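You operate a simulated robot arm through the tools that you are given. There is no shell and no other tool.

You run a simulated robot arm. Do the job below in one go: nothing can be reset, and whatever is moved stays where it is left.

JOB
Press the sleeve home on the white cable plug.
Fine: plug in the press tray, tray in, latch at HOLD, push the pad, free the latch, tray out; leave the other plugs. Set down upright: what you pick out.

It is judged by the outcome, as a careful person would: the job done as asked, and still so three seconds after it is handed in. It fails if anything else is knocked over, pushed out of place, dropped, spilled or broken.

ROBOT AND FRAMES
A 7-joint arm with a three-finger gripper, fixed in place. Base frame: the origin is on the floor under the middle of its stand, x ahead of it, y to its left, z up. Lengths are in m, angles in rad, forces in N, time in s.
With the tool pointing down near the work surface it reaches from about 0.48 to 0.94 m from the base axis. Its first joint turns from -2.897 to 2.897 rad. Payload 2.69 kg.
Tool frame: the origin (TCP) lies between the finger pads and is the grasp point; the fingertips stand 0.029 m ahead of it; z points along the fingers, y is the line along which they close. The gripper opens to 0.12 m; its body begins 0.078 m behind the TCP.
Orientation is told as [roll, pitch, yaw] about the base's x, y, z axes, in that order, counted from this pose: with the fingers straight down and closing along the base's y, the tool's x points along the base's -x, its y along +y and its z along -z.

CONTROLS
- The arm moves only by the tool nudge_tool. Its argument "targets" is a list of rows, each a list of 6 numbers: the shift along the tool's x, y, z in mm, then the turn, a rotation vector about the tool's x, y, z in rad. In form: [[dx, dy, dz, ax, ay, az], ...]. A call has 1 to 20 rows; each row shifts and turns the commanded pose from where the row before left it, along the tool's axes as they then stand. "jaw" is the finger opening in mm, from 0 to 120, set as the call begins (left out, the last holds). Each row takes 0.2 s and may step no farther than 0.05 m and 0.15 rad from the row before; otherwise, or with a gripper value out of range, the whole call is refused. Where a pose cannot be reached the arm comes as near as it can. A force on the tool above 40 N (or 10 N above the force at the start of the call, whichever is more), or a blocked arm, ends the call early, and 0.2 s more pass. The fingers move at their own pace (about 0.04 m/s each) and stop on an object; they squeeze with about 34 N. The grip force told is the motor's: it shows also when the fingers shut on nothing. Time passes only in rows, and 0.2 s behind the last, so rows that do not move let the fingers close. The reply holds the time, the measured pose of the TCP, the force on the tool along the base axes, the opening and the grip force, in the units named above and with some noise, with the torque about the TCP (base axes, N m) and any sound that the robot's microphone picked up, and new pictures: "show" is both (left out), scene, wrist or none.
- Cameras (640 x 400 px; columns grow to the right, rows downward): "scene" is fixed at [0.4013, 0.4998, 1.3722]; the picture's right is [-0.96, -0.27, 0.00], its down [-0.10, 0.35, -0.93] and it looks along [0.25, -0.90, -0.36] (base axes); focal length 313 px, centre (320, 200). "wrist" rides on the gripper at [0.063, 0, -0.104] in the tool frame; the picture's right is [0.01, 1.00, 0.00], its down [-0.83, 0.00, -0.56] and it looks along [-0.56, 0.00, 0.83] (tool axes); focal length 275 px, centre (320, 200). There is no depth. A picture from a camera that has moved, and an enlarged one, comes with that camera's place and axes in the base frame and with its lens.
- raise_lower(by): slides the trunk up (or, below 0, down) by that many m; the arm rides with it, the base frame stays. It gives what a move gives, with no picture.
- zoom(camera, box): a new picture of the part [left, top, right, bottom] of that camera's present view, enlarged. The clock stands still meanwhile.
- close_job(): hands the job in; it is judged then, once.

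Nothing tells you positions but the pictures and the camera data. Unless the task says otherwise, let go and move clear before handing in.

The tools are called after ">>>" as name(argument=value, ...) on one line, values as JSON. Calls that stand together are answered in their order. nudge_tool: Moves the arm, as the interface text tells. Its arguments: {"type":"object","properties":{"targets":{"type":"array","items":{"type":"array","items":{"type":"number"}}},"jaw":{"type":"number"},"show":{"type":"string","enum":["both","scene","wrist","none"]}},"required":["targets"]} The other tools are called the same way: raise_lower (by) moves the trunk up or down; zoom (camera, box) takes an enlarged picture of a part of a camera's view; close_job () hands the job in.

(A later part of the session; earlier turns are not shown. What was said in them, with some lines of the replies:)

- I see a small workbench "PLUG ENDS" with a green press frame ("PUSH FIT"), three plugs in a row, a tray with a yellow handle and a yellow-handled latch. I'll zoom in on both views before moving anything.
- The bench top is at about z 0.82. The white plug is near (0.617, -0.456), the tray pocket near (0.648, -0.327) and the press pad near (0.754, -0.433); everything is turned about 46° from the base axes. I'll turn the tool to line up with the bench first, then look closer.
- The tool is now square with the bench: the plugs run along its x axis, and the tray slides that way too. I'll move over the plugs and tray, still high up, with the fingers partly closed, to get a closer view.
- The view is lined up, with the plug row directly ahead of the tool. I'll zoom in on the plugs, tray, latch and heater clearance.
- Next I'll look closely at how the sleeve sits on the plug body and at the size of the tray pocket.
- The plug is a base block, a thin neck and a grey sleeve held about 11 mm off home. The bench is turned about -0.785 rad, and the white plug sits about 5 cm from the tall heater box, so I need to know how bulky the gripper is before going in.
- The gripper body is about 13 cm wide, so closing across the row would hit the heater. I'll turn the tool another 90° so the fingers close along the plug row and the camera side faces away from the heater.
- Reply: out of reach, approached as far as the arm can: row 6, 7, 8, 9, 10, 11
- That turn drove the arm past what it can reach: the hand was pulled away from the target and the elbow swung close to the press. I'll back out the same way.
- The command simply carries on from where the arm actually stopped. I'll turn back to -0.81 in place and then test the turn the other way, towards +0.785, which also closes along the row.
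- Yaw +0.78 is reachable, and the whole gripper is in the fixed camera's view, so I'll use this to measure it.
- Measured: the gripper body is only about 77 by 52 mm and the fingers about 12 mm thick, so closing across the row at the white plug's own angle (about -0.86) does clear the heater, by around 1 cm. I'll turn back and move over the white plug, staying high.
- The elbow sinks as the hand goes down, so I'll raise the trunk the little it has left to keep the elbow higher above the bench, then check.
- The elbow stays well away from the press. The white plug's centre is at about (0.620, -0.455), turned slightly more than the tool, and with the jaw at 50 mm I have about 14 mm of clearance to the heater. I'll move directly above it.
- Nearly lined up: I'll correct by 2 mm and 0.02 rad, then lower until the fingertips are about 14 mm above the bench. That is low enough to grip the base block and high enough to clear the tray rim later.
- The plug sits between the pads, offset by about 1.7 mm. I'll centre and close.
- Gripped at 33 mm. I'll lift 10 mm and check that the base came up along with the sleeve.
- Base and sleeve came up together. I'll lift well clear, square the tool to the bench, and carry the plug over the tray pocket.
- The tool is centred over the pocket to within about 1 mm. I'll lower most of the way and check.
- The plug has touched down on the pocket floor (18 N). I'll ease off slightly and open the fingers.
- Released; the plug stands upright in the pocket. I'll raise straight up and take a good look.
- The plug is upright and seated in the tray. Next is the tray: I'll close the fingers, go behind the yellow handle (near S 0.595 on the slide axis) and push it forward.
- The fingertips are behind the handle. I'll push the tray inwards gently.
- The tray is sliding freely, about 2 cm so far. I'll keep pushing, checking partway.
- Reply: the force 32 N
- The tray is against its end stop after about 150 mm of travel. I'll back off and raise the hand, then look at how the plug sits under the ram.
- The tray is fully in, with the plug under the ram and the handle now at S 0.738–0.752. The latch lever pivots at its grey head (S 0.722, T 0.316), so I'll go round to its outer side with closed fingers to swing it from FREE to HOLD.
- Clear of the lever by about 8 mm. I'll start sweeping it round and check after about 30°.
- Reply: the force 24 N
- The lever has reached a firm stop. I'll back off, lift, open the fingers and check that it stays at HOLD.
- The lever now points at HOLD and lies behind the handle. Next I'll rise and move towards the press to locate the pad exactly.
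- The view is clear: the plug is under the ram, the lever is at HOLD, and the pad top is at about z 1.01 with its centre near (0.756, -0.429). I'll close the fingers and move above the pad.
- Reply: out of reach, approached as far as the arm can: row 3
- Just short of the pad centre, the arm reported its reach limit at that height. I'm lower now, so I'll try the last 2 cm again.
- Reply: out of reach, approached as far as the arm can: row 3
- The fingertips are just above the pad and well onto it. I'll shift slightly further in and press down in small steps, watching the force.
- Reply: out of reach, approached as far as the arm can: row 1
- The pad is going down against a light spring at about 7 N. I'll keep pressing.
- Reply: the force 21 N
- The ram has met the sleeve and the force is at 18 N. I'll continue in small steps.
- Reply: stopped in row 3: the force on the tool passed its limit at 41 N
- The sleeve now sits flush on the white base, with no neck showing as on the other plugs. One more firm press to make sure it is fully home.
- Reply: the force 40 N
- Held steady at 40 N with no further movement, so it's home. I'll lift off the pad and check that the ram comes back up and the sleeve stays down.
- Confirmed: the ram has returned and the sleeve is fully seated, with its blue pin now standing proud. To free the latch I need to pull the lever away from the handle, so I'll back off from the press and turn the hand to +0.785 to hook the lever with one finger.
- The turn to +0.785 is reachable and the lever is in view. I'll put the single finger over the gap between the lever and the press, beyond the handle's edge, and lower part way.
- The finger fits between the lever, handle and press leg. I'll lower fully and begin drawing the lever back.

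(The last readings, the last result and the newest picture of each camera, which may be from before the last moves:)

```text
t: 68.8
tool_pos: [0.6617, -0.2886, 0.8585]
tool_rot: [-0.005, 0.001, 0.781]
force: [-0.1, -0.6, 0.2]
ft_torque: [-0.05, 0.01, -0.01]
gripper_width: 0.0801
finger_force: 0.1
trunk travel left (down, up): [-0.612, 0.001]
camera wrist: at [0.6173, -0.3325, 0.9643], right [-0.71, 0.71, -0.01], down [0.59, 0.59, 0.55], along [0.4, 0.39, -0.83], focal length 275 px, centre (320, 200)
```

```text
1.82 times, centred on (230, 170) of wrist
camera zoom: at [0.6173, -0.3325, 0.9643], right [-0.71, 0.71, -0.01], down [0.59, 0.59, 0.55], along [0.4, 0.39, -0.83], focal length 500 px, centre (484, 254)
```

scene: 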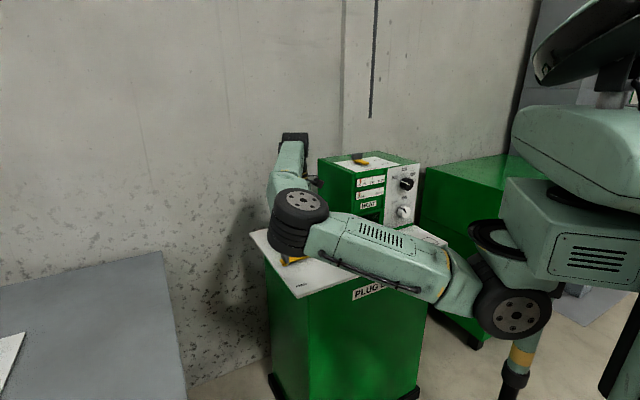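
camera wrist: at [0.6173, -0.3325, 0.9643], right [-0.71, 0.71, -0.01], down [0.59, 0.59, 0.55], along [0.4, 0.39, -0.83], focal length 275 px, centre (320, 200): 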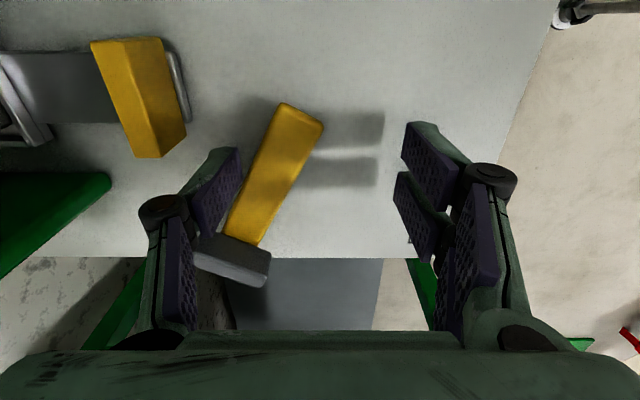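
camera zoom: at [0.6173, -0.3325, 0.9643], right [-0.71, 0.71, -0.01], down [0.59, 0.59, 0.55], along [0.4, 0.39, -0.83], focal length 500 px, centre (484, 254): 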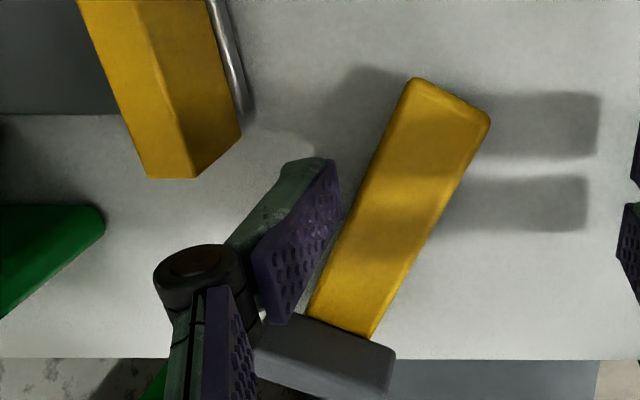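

The lever is swinging back freely. I'll continue the arc to FREE.

>>> nudge_tool(targets=[[1.1, 9.2, 0, 0, 0, 0], [1.1, 9.1, 0, 0, 0, 0], [-3.5, 7.7, 0, 0, 0, 0], [-3.5, 7.7, 0, 0, 0, 0], [-6.5, 5.4, 0, 0, 0, 0], [-6.4, 5.3, 0, 0, 0, 0]], jaw=80, show="wrist")

>>> zoom(camera="wrist", box=[120, 60, 400, 300])

```text
t: 70.2
tool_pos: [0.6431, -0.2435, 0.8581]
tool_rot: [-0.008, 0.002, 0.782]
force: [0.1, -0.4, 0.0]
ft_torque: [0.01, -0.04, 0.0]
gripper_width: 0.0803
finger_force: 0.0
trunk travel left (down, up): [-0.612, 0.001]
camera wrist: at [0.5992, -0.2877, 0.964], right [-0.71, 0.71, -0.01], down [0.59, 0.59, 0.55], along [0.39, 0.39, -0.83], focal length 275 px, centre (320, 200)
```

wrist: 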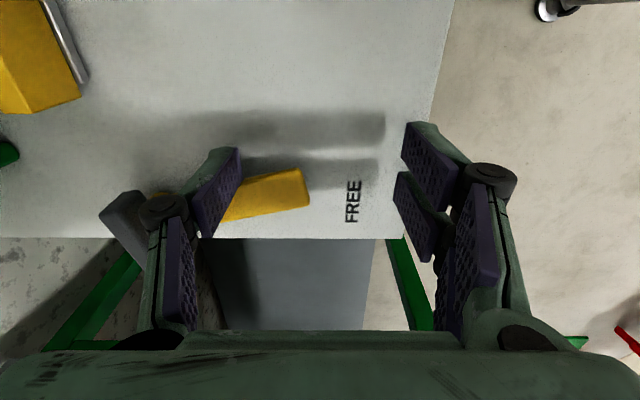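

```text
1.67 times, centred on (260, 180) of wrist
camera zoom: at [0.5992, -0.2877, 0.964], right [-0.71, 0.71, -0.01], down [0.59, 0.59, 0.55], along [0.39, 0.39, -0.83], focal length 459 px, centre (420, 233)
```

zoom: 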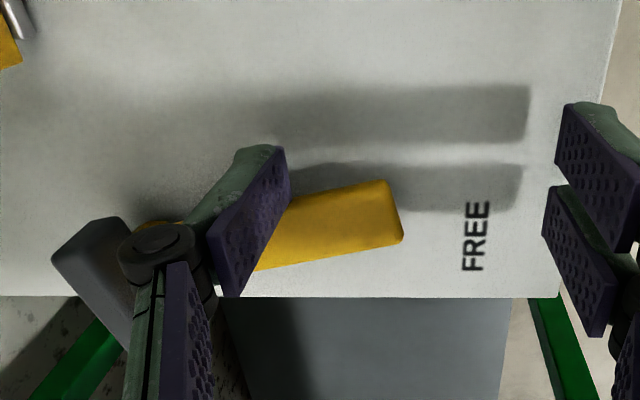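

>>> nudge_tool(targets=[[-5, 2.2, 0, 0, 0, 0], [-5, 2.1, 0, 0, 0, 0], [-4, 2, 0, 0, 0, 0]], jaw=80, show="none")

>>> nudge_tool(targets=[[-1.5, 0, 0, 0, 0, 0], [-1.5, 0, 0, 0, 0, 0]], jaw=80, show="wrist")

>>> zoom(camera="wrist", box=[120, 60, 400, 300])

```text
t: 71.0
tool_pos: [0.6479, -0.2279, 0.859]
tool_rot: [-0.004, 0.002, 0.78]
force: [-0.7, -0.4, -0.3]
ft_torque: [-0.01, -0.03, -0.01]
gripper_width: 0.08
finger_force: 0.2
trunk travel left (down, up): [-0.612, 0.001]
```

```text
t: 71.6
tool_pos: [0.6483, -0.2291, 0.8589]
tool_rot: [-0.006, 0.006, 0.776]
force: [-8.7, -10.1, -2.6]
ft_torque: [-0.26, 0.18, -0.57]
gripper_width: 0.0802
finger_force: 0.1
trunk travel left (down, up): [-0.612, 0.001]
camera wrist: at [0.6044, -0.2725, 0.9643], right [-0.7, 0.71, -0.01], down [0.59, 0.59, 0.55], along [0.39, 0.39, -0.83], focal length 275 px, centre (320, 200)
```

wrist: 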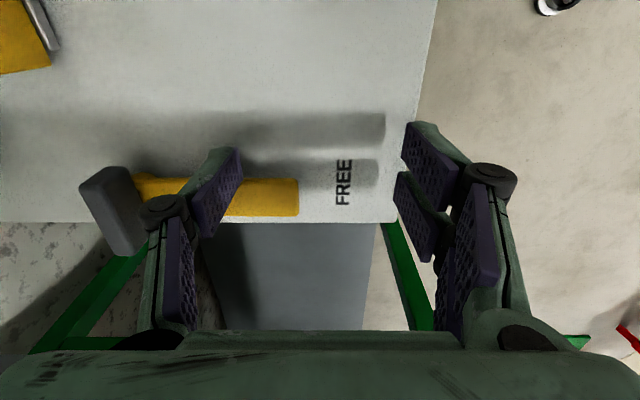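

```text
1.67 times, centred on (260, 180) of wrist
camera zoom: at [0.6044, -0.2725, 0.9643], right [-0.7, 0.71, -0.01], down [0.59, 0.59, 0.55], along [0.39, 0.39, -0.83], focal length 459 px, centre (420, 233)
```

zoom: 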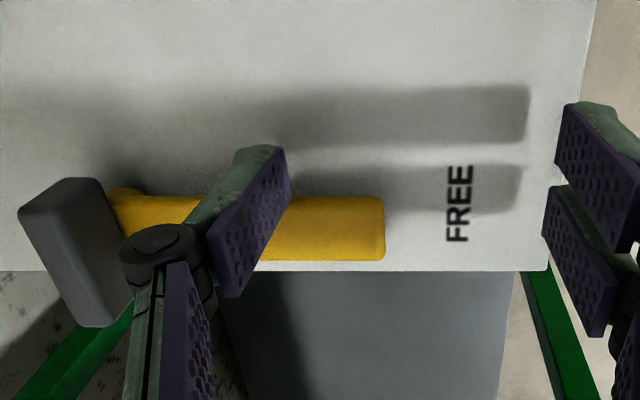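

The lever is back at its FREE stop. I'll back off, rise, and go over the tray handle with the finger gap set to straddle it.

>>> nudge_tool(targets=[[3, 0, 0, 0, 0, 0], [8, 0, 0, 0, 0, 0], [5, 0, -30, 0, 0, 0], [0, 0, -40, 0, 0, 0], [0, 0, -40, 0, 0, 0]], jaw=80, show="none")

>>> nudge_tool(targets=[[12, -20, 0, 0, 0, 0], [12, -24, 0, 0, 0, 0], [12, -24, 0, 0, 0, 0], [10, -20, 0, 0, 0, 0]], jaw=40, show="both")

>>> zoom(camera="wrist", box=[120, 40, 400, 280])

```text
t: 72.8
tool_pos: [0.6397, -0.237, 0.97]
tool_rot: [-0.006, 0.003, 0.782]
force: [0.6, 0.2, 0.3]
ft_torque: [-0.04, -0.01, 0.02]
gripper_width: 0.0803
finger_force: 0.1
trunk travel left (down, up): [-0.612, 0.001]
```

```text
t: 73.8
tool_pos: [0.6677, -0.3328, 0.9692]
tool_rot: [-0.005, 0.002, 0.782]
force: [0.5, 0.2, -0.3]
ft_torque: [0.0, 0.01, 0.0]
gripper_width: 0.0401
finger_force: 0.0
trunk travel left (down, up): [-0.612, 0.001]
camera wrist: at [0.6245, -0.3777, 1.0745], right [-0.71, 0.71, 0.0], down [0.59, 0.59, 0.55], along [0.39, 0.39, -0.83], focal length 275 px, centre (320, 200)
```

scene: 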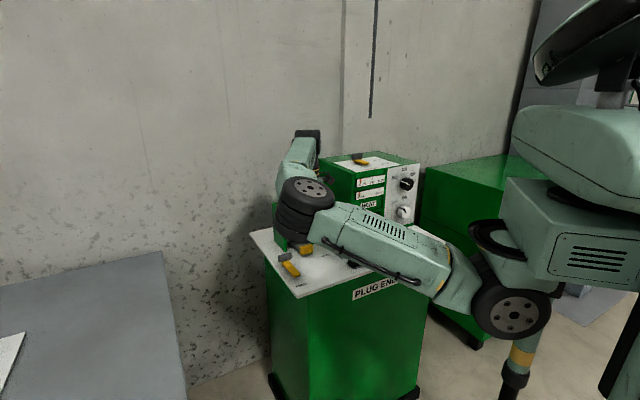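
wrist: 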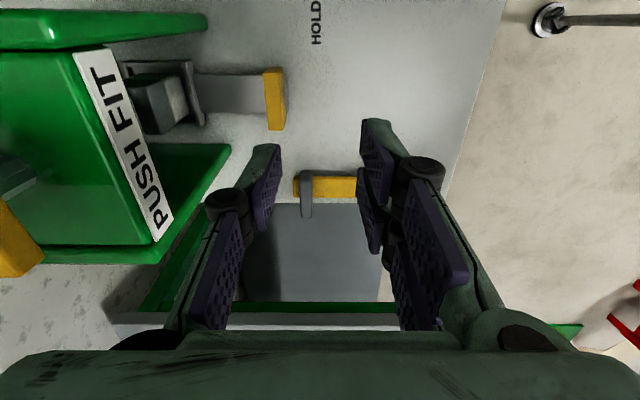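

```text
1.67 times, centred on (260, 160) of wrist
camera zoom: at [0.6245, -0.3777, 1.0745], right [-0.71, 0.71, 0.0], down [0.59, 0.59, 0.55], along [0.39, 0.39, -0.83], focal length 459 px, centre (420, 267)
```

zoom: 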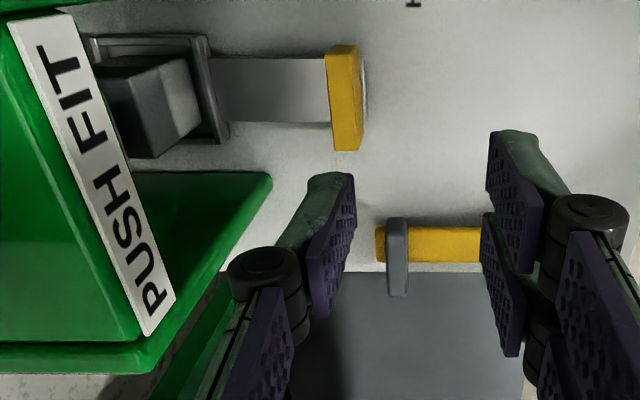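

>>> nudge_tool(targets=[[4, -16, 0, 0, 0, 0], [4, -16.5, 0, 0, 0, 0], [0, 0, 25, 0, 0, 0], [0, 0, 25, 0, 0, 0], [0, 0, 20, 0, 0, 0]], jaw=40, show="wrist")

>>> zoom(camera="wrist", box=[160, 40, 440, 280])

```text
t: 75.0
tool_pos: [0.6854, -0.3629, 0.8993]
tool_rot: [-0.006, 0.002, 0.783]
force: [0.0, -0.7, 0.0]
ft_torque: [0.01, -0.02, 0.01]
gripper_width: 0.0401
finger_force: 0.2
trunk travel left (down, up): [-0.612, 0.001]
camera wrist: at [0.642, -0.4063, 1.0055], right [-0.71, 0.71, -0.01], down [0.59, 0.59, 0.55], along [0.39, 0.39, -0.83], focal length 275 px, centre (320, 200)
```

wrist: 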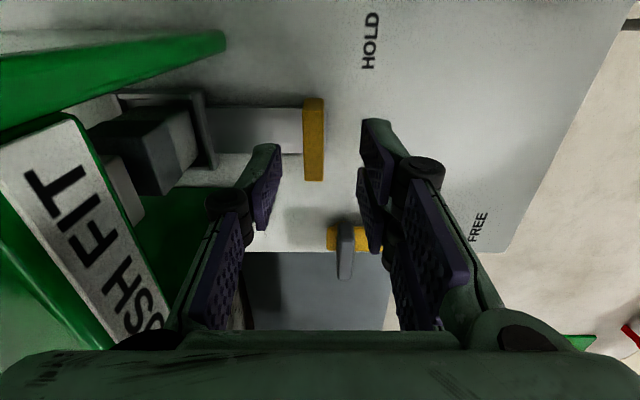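

```text
1.67 times, centred on (300, 160) of wrist
camera zoom: at [0.642, -0.4063, 1.0055], right [-0.71, 0.71, -0.01], down [0.59, 0.59, 0.55], along [0.39, 0.39, -0.83], focal length 459 px, centre (353, 267)
```

zoom: 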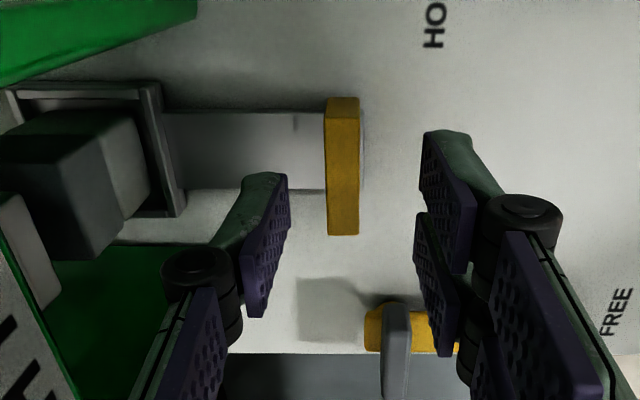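

>>> nudge_tool(targets=[[0, 6, 0, 0, 0, 0], [0, 0, 15, 0, 0, 0], [0, 0, 12, 0, 0, 0], [0, 0, 8, 0, 0, 0]], jaw=46, show="both")

>>> zoom(camera="wrist", box=[160, 80, 440, 320])

```text
t: 76.0
tool_pos: [0.681, -0.3572, 0.8644]
tool_rot: [-0.004, 0.001, 0.781]
force: [-0.5, -0.8, -0.5]
ft_torque: [-0.01, -0.01, -0.04]
gripper_width: 0.0457
finger_force: 0.0
trunk travel left (down, up): [-0.612, 0.001]
camera wrist: at [0.6368, -0.402, 0.9695], right [-0.71, 0.71, -0.01], down [0.59, 0.59, 0.55], along [0.39, 0.39, -0.83], focal length 275 px, centre (320, 200)
```

scene: 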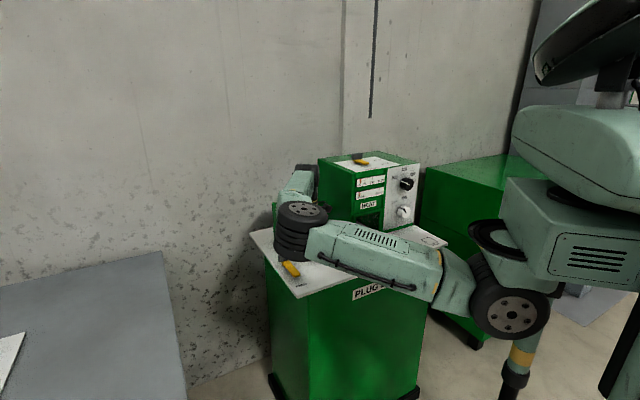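
wrist: 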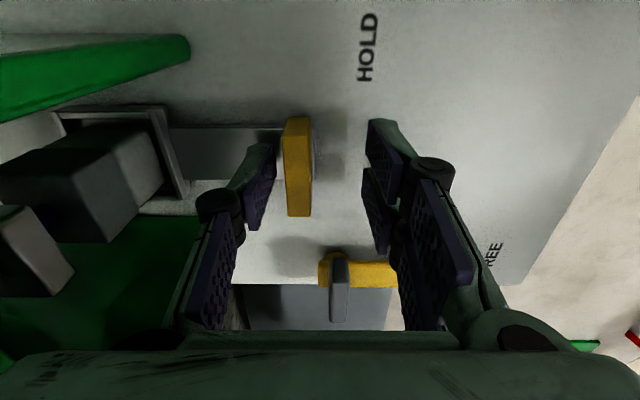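

```text
1.67 times, centred on (300, 200) of wrist
camera zoom: at [0.6368, -0.402, 0.9695], right [-0.71, 0.71, -0.01], down [0.59, 0.59, 0.55], along [0.39, 0.39, -0.83], focal length 459 px, centre (353, 200)
```

zoom: 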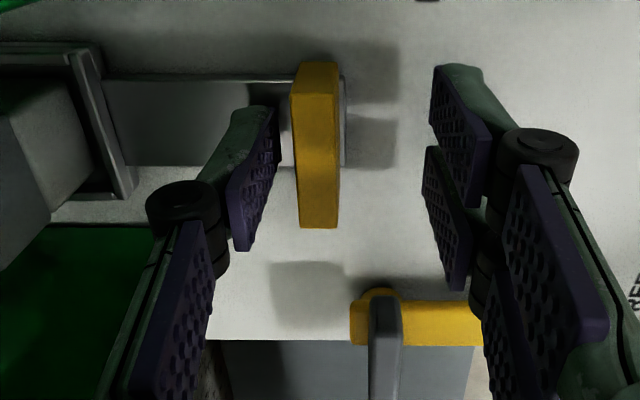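

The handle is between the fingers with no contact elsewhere. I'll draw the tray out slowly.

>>> nudge_tool(targets=[[0, 5, 0, 0, 0, 0], [0, 5, 0, 0, 0, 0], [0, 6, 0, 0, 0, 0], [0, 7, 0, 0, 0, 0], [0, 7, 0, 0, 0, 0], [0, 7, 0, 0, 0, 0]], jaw=46, show="wrist")

>>> zoom(camera="wrist", box=[160, 80, 440, 320])

```text
t: 77.4
tool_pos: [0.654, -0.3307, 0.8657]
tool_rot: [-0.005, 0.003, 0.782]
force: [1.1, -0.2, 0.0]
ft_torque: [-0.02, 0.01, 0.02]
gripper_width: 0.0464
finger_force: 0.1
trunk travel left (down, up): [-0.612, 0.001]
camera wrist: at [0.6102, -0.3756, 0.9703], right [-0.71, 0.71, -0.01], down [0.59, 0.59, 0.55], along [0.39, 0.39, -0.83], focal length 275 px, centre (320, 200)
```

wrist: 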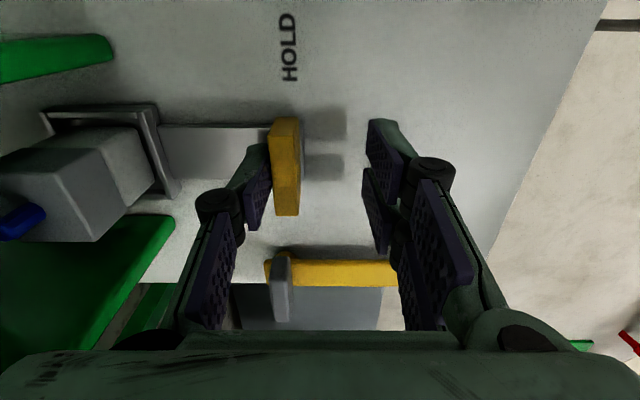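

```text
1.67 times, centred on (300, 200) of wrist
camera zoom: at [0.6102, -0.3756, 0.9703], right [-0.71, 0.71, -0.01], down [0.59, 0.59, 0.55], along [0.39, 0.39, -0.83], focal length 459 px, centre (353, 200)
```

zoom: 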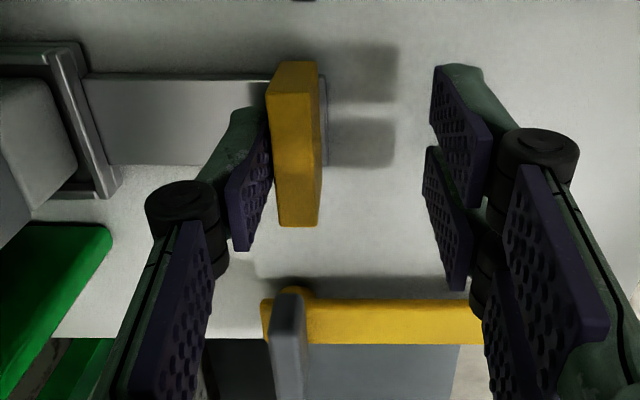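

The tray is sliding out and the plug is upright. I'll continue.

>>> nudge_tool(targets=[[0, 7, 0, 0, 0, 0], [0, 8, 0, 0, 0, 0], [0, 8, 0, 0, 0, 0], [0, 8, 0, 0, 0, 0], [0, 8, 0, 0, 0, 0], [0, 8, 0, 0, 0, 0], [0, 8, 0, 0, 0, 0], [0, 8, 0, 0, 0, 0], [0, 8, 0, 0, 0, 0], [0, 8, 0, 0, 0, 0], [0, 8, 0, 0, 0, 0], [0, 7, 0, 0, 0, 0], [0, 6, 0, 0, 0, 0]], jaw=46, show="both")

>>> zoom(camera="wrist", box=[100, 40, 440, 320])

```text
t: 80.2
tool_pos: [0.5831, -0.2602, 0.8655]
tool_rot: [-0.005, 0.003, 0.782]
force: [0.5, 0.4, 0.7]
ft_torque: [0.0, 0.02, 0.0]
gripper_width: 0.0463
finger_force: 0.5
trunk travel left (down, up): [-0.612, 0.001]
camera wrist: at [0.5404, -0.3053, 0.9701], right [-0.71, 0.71, -0.01], down [0.59, 0.59, 0.55], along [0.4, 0.39, -0.83], focal length 275 px, centre (320, 200)
```

scene: 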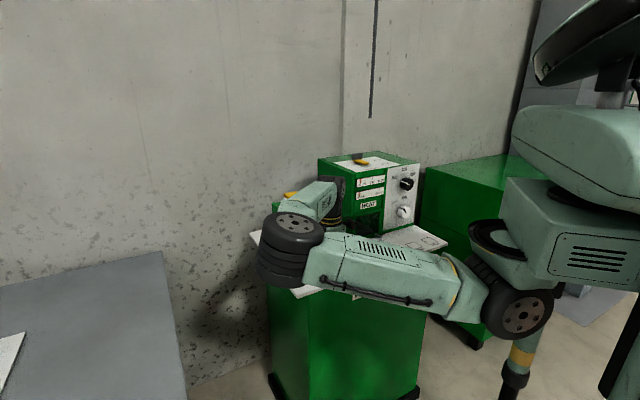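
wrist: 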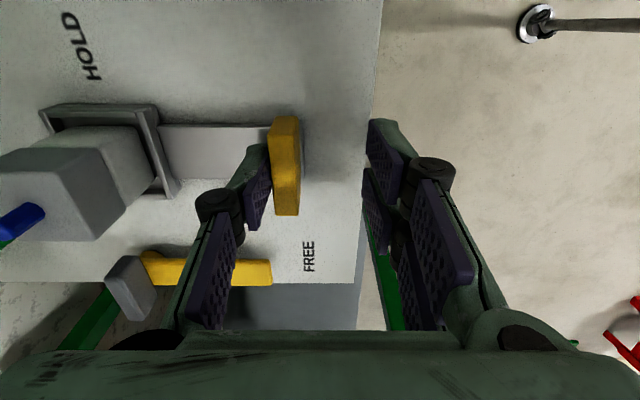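

```text
1.43 times, centred on (270, 180) of wrist
camera zoom: at [0.5404, -0.3053, 0.9701], right [-0.71, 0.71, -0.01], down [0.59, 0.59, 0.55], along [0.4, 0.39, -0.83], focal length 393 px, centre (391, 229)
```

zoom: 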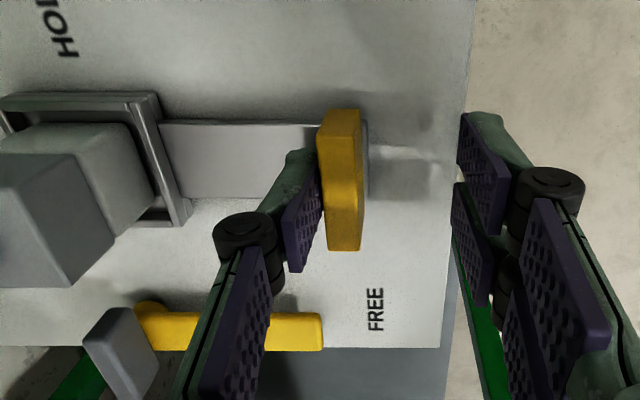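

>>> nudge_tool(targets=[[0, 4, 0, 0, 0, 0], [0, 4, 0, 0, 0, 0], [0, 4, 0, 0, 0, 0], [0, 3, 0, 0, 0, 0]], jaw=46, show="none")

>>> nudge_tool(targets=[[0, 2, 0, 0, 0, 0], [0, 2, 0, 0, 0, 0]], jaw=46, show="none")

>>> nudge_tool(targets=[[0, 1.5, 0, 0, 0, 0], [0, 1, 0, 0, 0, 0]], jaw=46, show="wrist")

```text
t: 81.2
tool_pos: [0.5724, -0.2498, 0.8634]
tool_rot: [-0.007, 0.002, 0.783]
force: [1.1, -0.8, -0.2]
ft_torque: [-0.01, -0.02, 0.02]
gripper_width: 0.0465
finger_force: 0.1
trunk travel left (down, up): [-0.612, 0.001]
```

```text
t: 81.8
tool_pos: [0.5712, -0.2469, 0.865]
tool_rot: [-0.005, 0.002, 0.782]
force: [-0.4, -0.2, 1.1]
ft_torque: [0.01, -0.02, 0.01]
gripper_width: 0.0463
finger_force: 0.3
trunk travel left (down, up): [-0.612, 0.001]
```

```text
t: 82.4
tool_pos: [0.5697, -0.246, 0.8644]
tool_rot: [-0.005, 0.002, 0.783]
force: [2.4, -1.6, -0.4]
ft_torque: [-0.02, -0.05, 0.02]
gripper_width: 0.0474
finger_force: 1.1
trunk travel left (down, up): [-0.612, 0.001]
camera wrist: at [0.5256, -0.2908, 0.9691], right [-0.71, 0.71, -0.01], down [0.59, 0.59, 0.55], along [0.39, 0.39, -0.83], focal length 275 px, centre (320, 200)
```

wrist: 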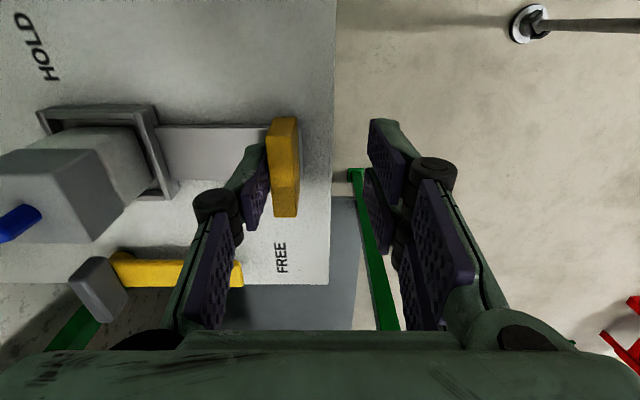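

>>> nudge_tool(targets=[[0, 1, 0, 0, 0, 0], [0, 1, 0, 0, 0, 0]], jaw=46, show="none")

```text
t: 83.0
tool_pos: [0.5684, -0.2446, 0.8633]
tool_rot: [-0.007, 0.003, 0.781]
force: [3.4, -5.7, -0.8]
ft_torque: [-0.15, -0.04, 0.02]
gripper_width: 0.0502
finger_force: 2.8
trunk travel left (down, up): [-0.612, 0.001]
```

The tray is at its out stop. I'll ease the finger off the handle and rise clear.

>>> nudge_tool(targets=[[0, -4, 0, 0, 0, 0], [0, -4, 0, 0, 0, 0], [0, 0, -15, 0, 0, 0], [0, 0, -30, 0, 0, 0], [0, 0, -40, 0, 0, 0], [0, 0, -40, 0, 0, 0], [0, 0, -40, 0, 0, 0]], jaw=46, show="both")

>>> zoom(camera="wrist", box=[60, 60, 340, 280])

>>> zoom(camera="scene", box=[250, 170, 390, 300])

```text
t: 84.6
tool_pos: [0.5728, -0.2495, 1.0311]
tool_rot: [-0.004, 0.002, 0.783]
force: [-0.8, 0.7, -0.4]
ft_torque: [0.01, 0.03, 0.02]
gripper_width: 0.046
finger_force: 0.0
trunk travel left (down, up): [-0.612, 0.001]
camera wrist: at [0.5302, -0.294, 1.1358], right [-0.71, 0.71, 0.0], down [0.59, 0.59, 0.55], along [0.39, 0.39, -0.83], focal length 275 px, centre (320, 200)
```

scene: 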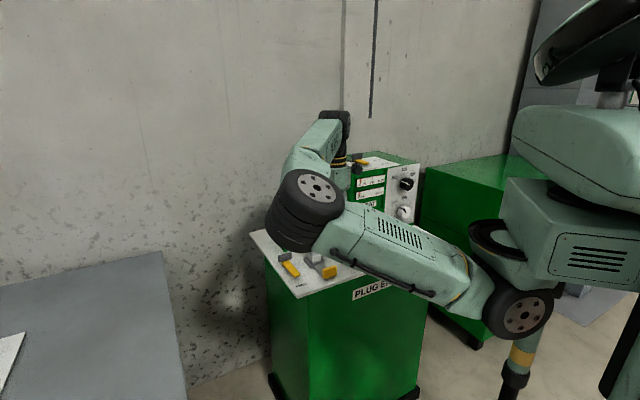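
wrist: 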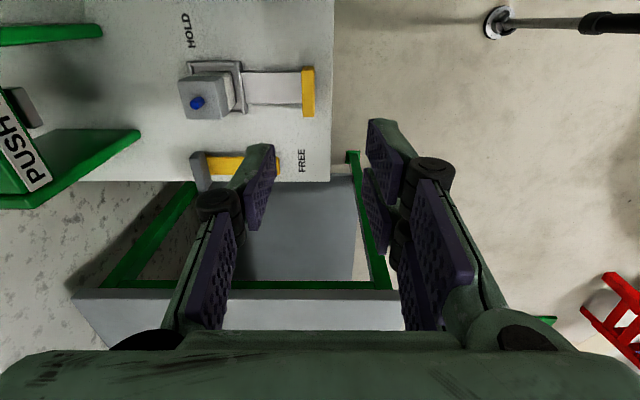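

```text
1.82 times, centred on (200, 170) of wrist
camera zoom: at [0.5302, -0.294, 1.1358], right [-0.71, 0.71, 0.0], down [0.59, 0.59, 0.55], along [0.39, 0.39, -0.83], focal length 500 px, centre (538, 254)
```

zoom: 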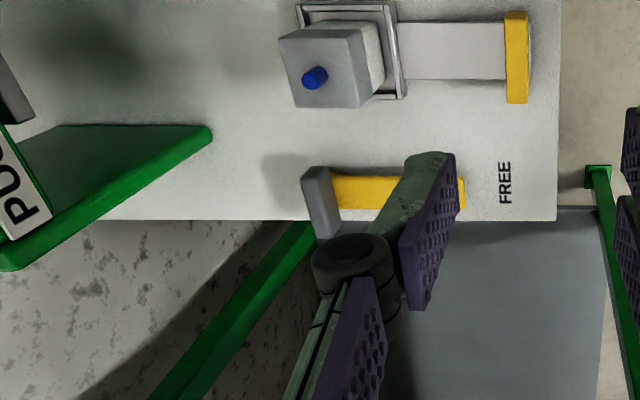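

```text
3.08 times, centred on (320, 235) of scene
camera zoom: at [0.4013, 0.4998, 1.3722], right [-0.96, -0.27, 0.0], down [-0.1, 0.35, -0.93], along [0.25, -0.9, -0.36], focal length 964 px, centre (320, 92)
```

zoom: 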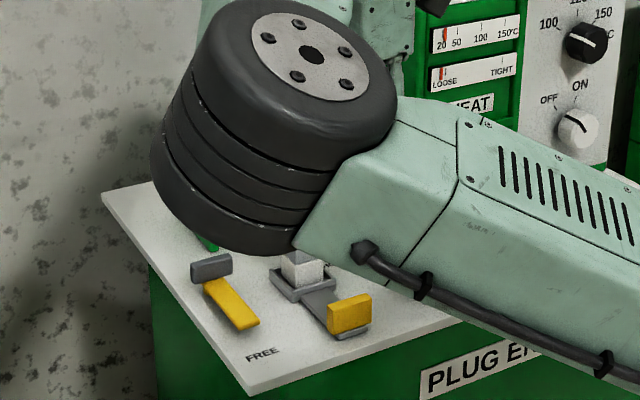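

The job state looks right: tray out, latch at FREE, plug upright in the tray with its sleeve home. I'll draw the arm clear and make a final check of everything.

>>> nudge_tool(targets=[[0, 0, -40, 0, 0, 0], [0, 0, -40, 0, 0, 0], [35, 14, -15, 0, 0, 0], [40, 16, -10, 0, 0, 0], [40, 16, -10, 0, 0, 0], [30, 10, 0, 0, 0, 0]], show="both")

>>> zoom(camera="scene", box=[250, 170, 390, 300])

>>> zoom(camera="scene", box=[295, 220, 375, 290])

```text
t: 86.0
tool_pos: [0.4305, -0.3102, 1.1454]
tool_rot: [-0.005, 0.002, 0.783]
force: [-0.9, -0.7, -0.1]
ft_torque: [0.02, 0.0, -0.02]
gripper_width: 0.0459
finger_force: 0.0
trunk travel left (down, up): [-0.612, 0.001]
camera wrist: at [0.3862, -0.3555, 1.2502], right [-0.71, 0.71, 0.0], down [0.59, 0.59, 0.55], along [0.39, 0.39, -0.83], focal length 275 px, centre (320, 200)
```

scene: 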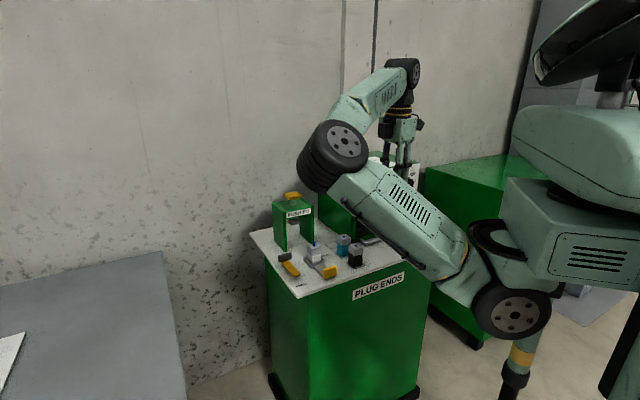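
wrist: 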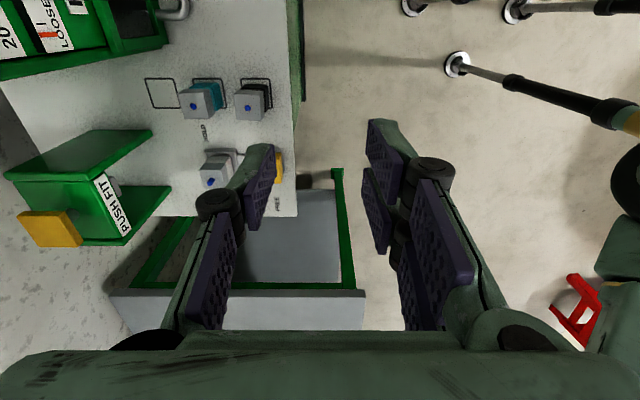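

```text
3.08 times, centred on (320, 235) of scene
camera zoom: at [0.4013, 0.4998, 1.3722], right [-0.96, -0.27, 0.0], down [-0.1, 0.35, -0.93], along [0.25, -0.9, -0.36], focal length 964 px, centre (320, 92)
```

zoom: 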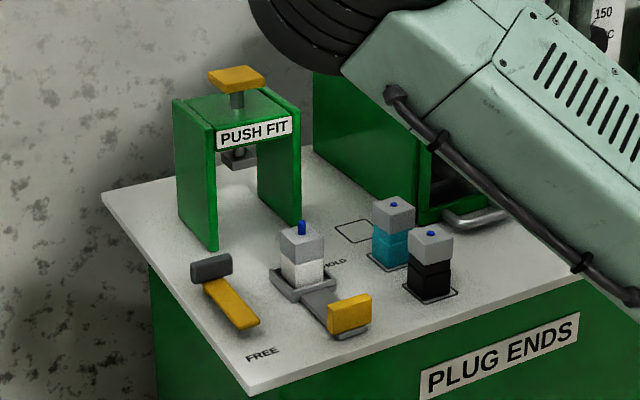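

```text
5.71 times, centred on (335, 255) of scene
camera zoom: at [0.4013, 0.4998, 1.3722], right [-0.96, -0.27, 0.0], down [-0.1, 0.35, -0.93], along [0.25, -0.9, -0.36], focal length 1789 px, centre (234, -114)
```

zoom: 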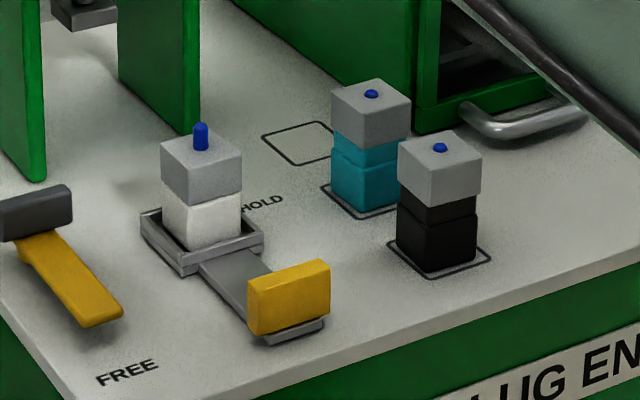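

The white plug stands upright in the pulled-out tray with its sleeve fully seated. The latch is at FREE, the press pad is back up, and the teal and black plugs are where they were. The arm is clear and holds nothing, so I'm handing in.

>>> close_job()

```text
The job is handed in.
```

The sleeve is pressed home on the white cable plug, and I've handed the job in. The base and sleeve now sit flush with no neck showing, and a last press at 40 N moved it no further.

- **White plug:** it stands upright in the press tray. I left it there because your steps end at "tray out".
- **Press:** the tray is fully out, the latch is back at FREE, and the pad has returned up.
- **Other plugs:** the teal and black plugs were left alone and still stand in their marked squares.
- **Arm:** it is drawn back clear of the bench and holds nothing.
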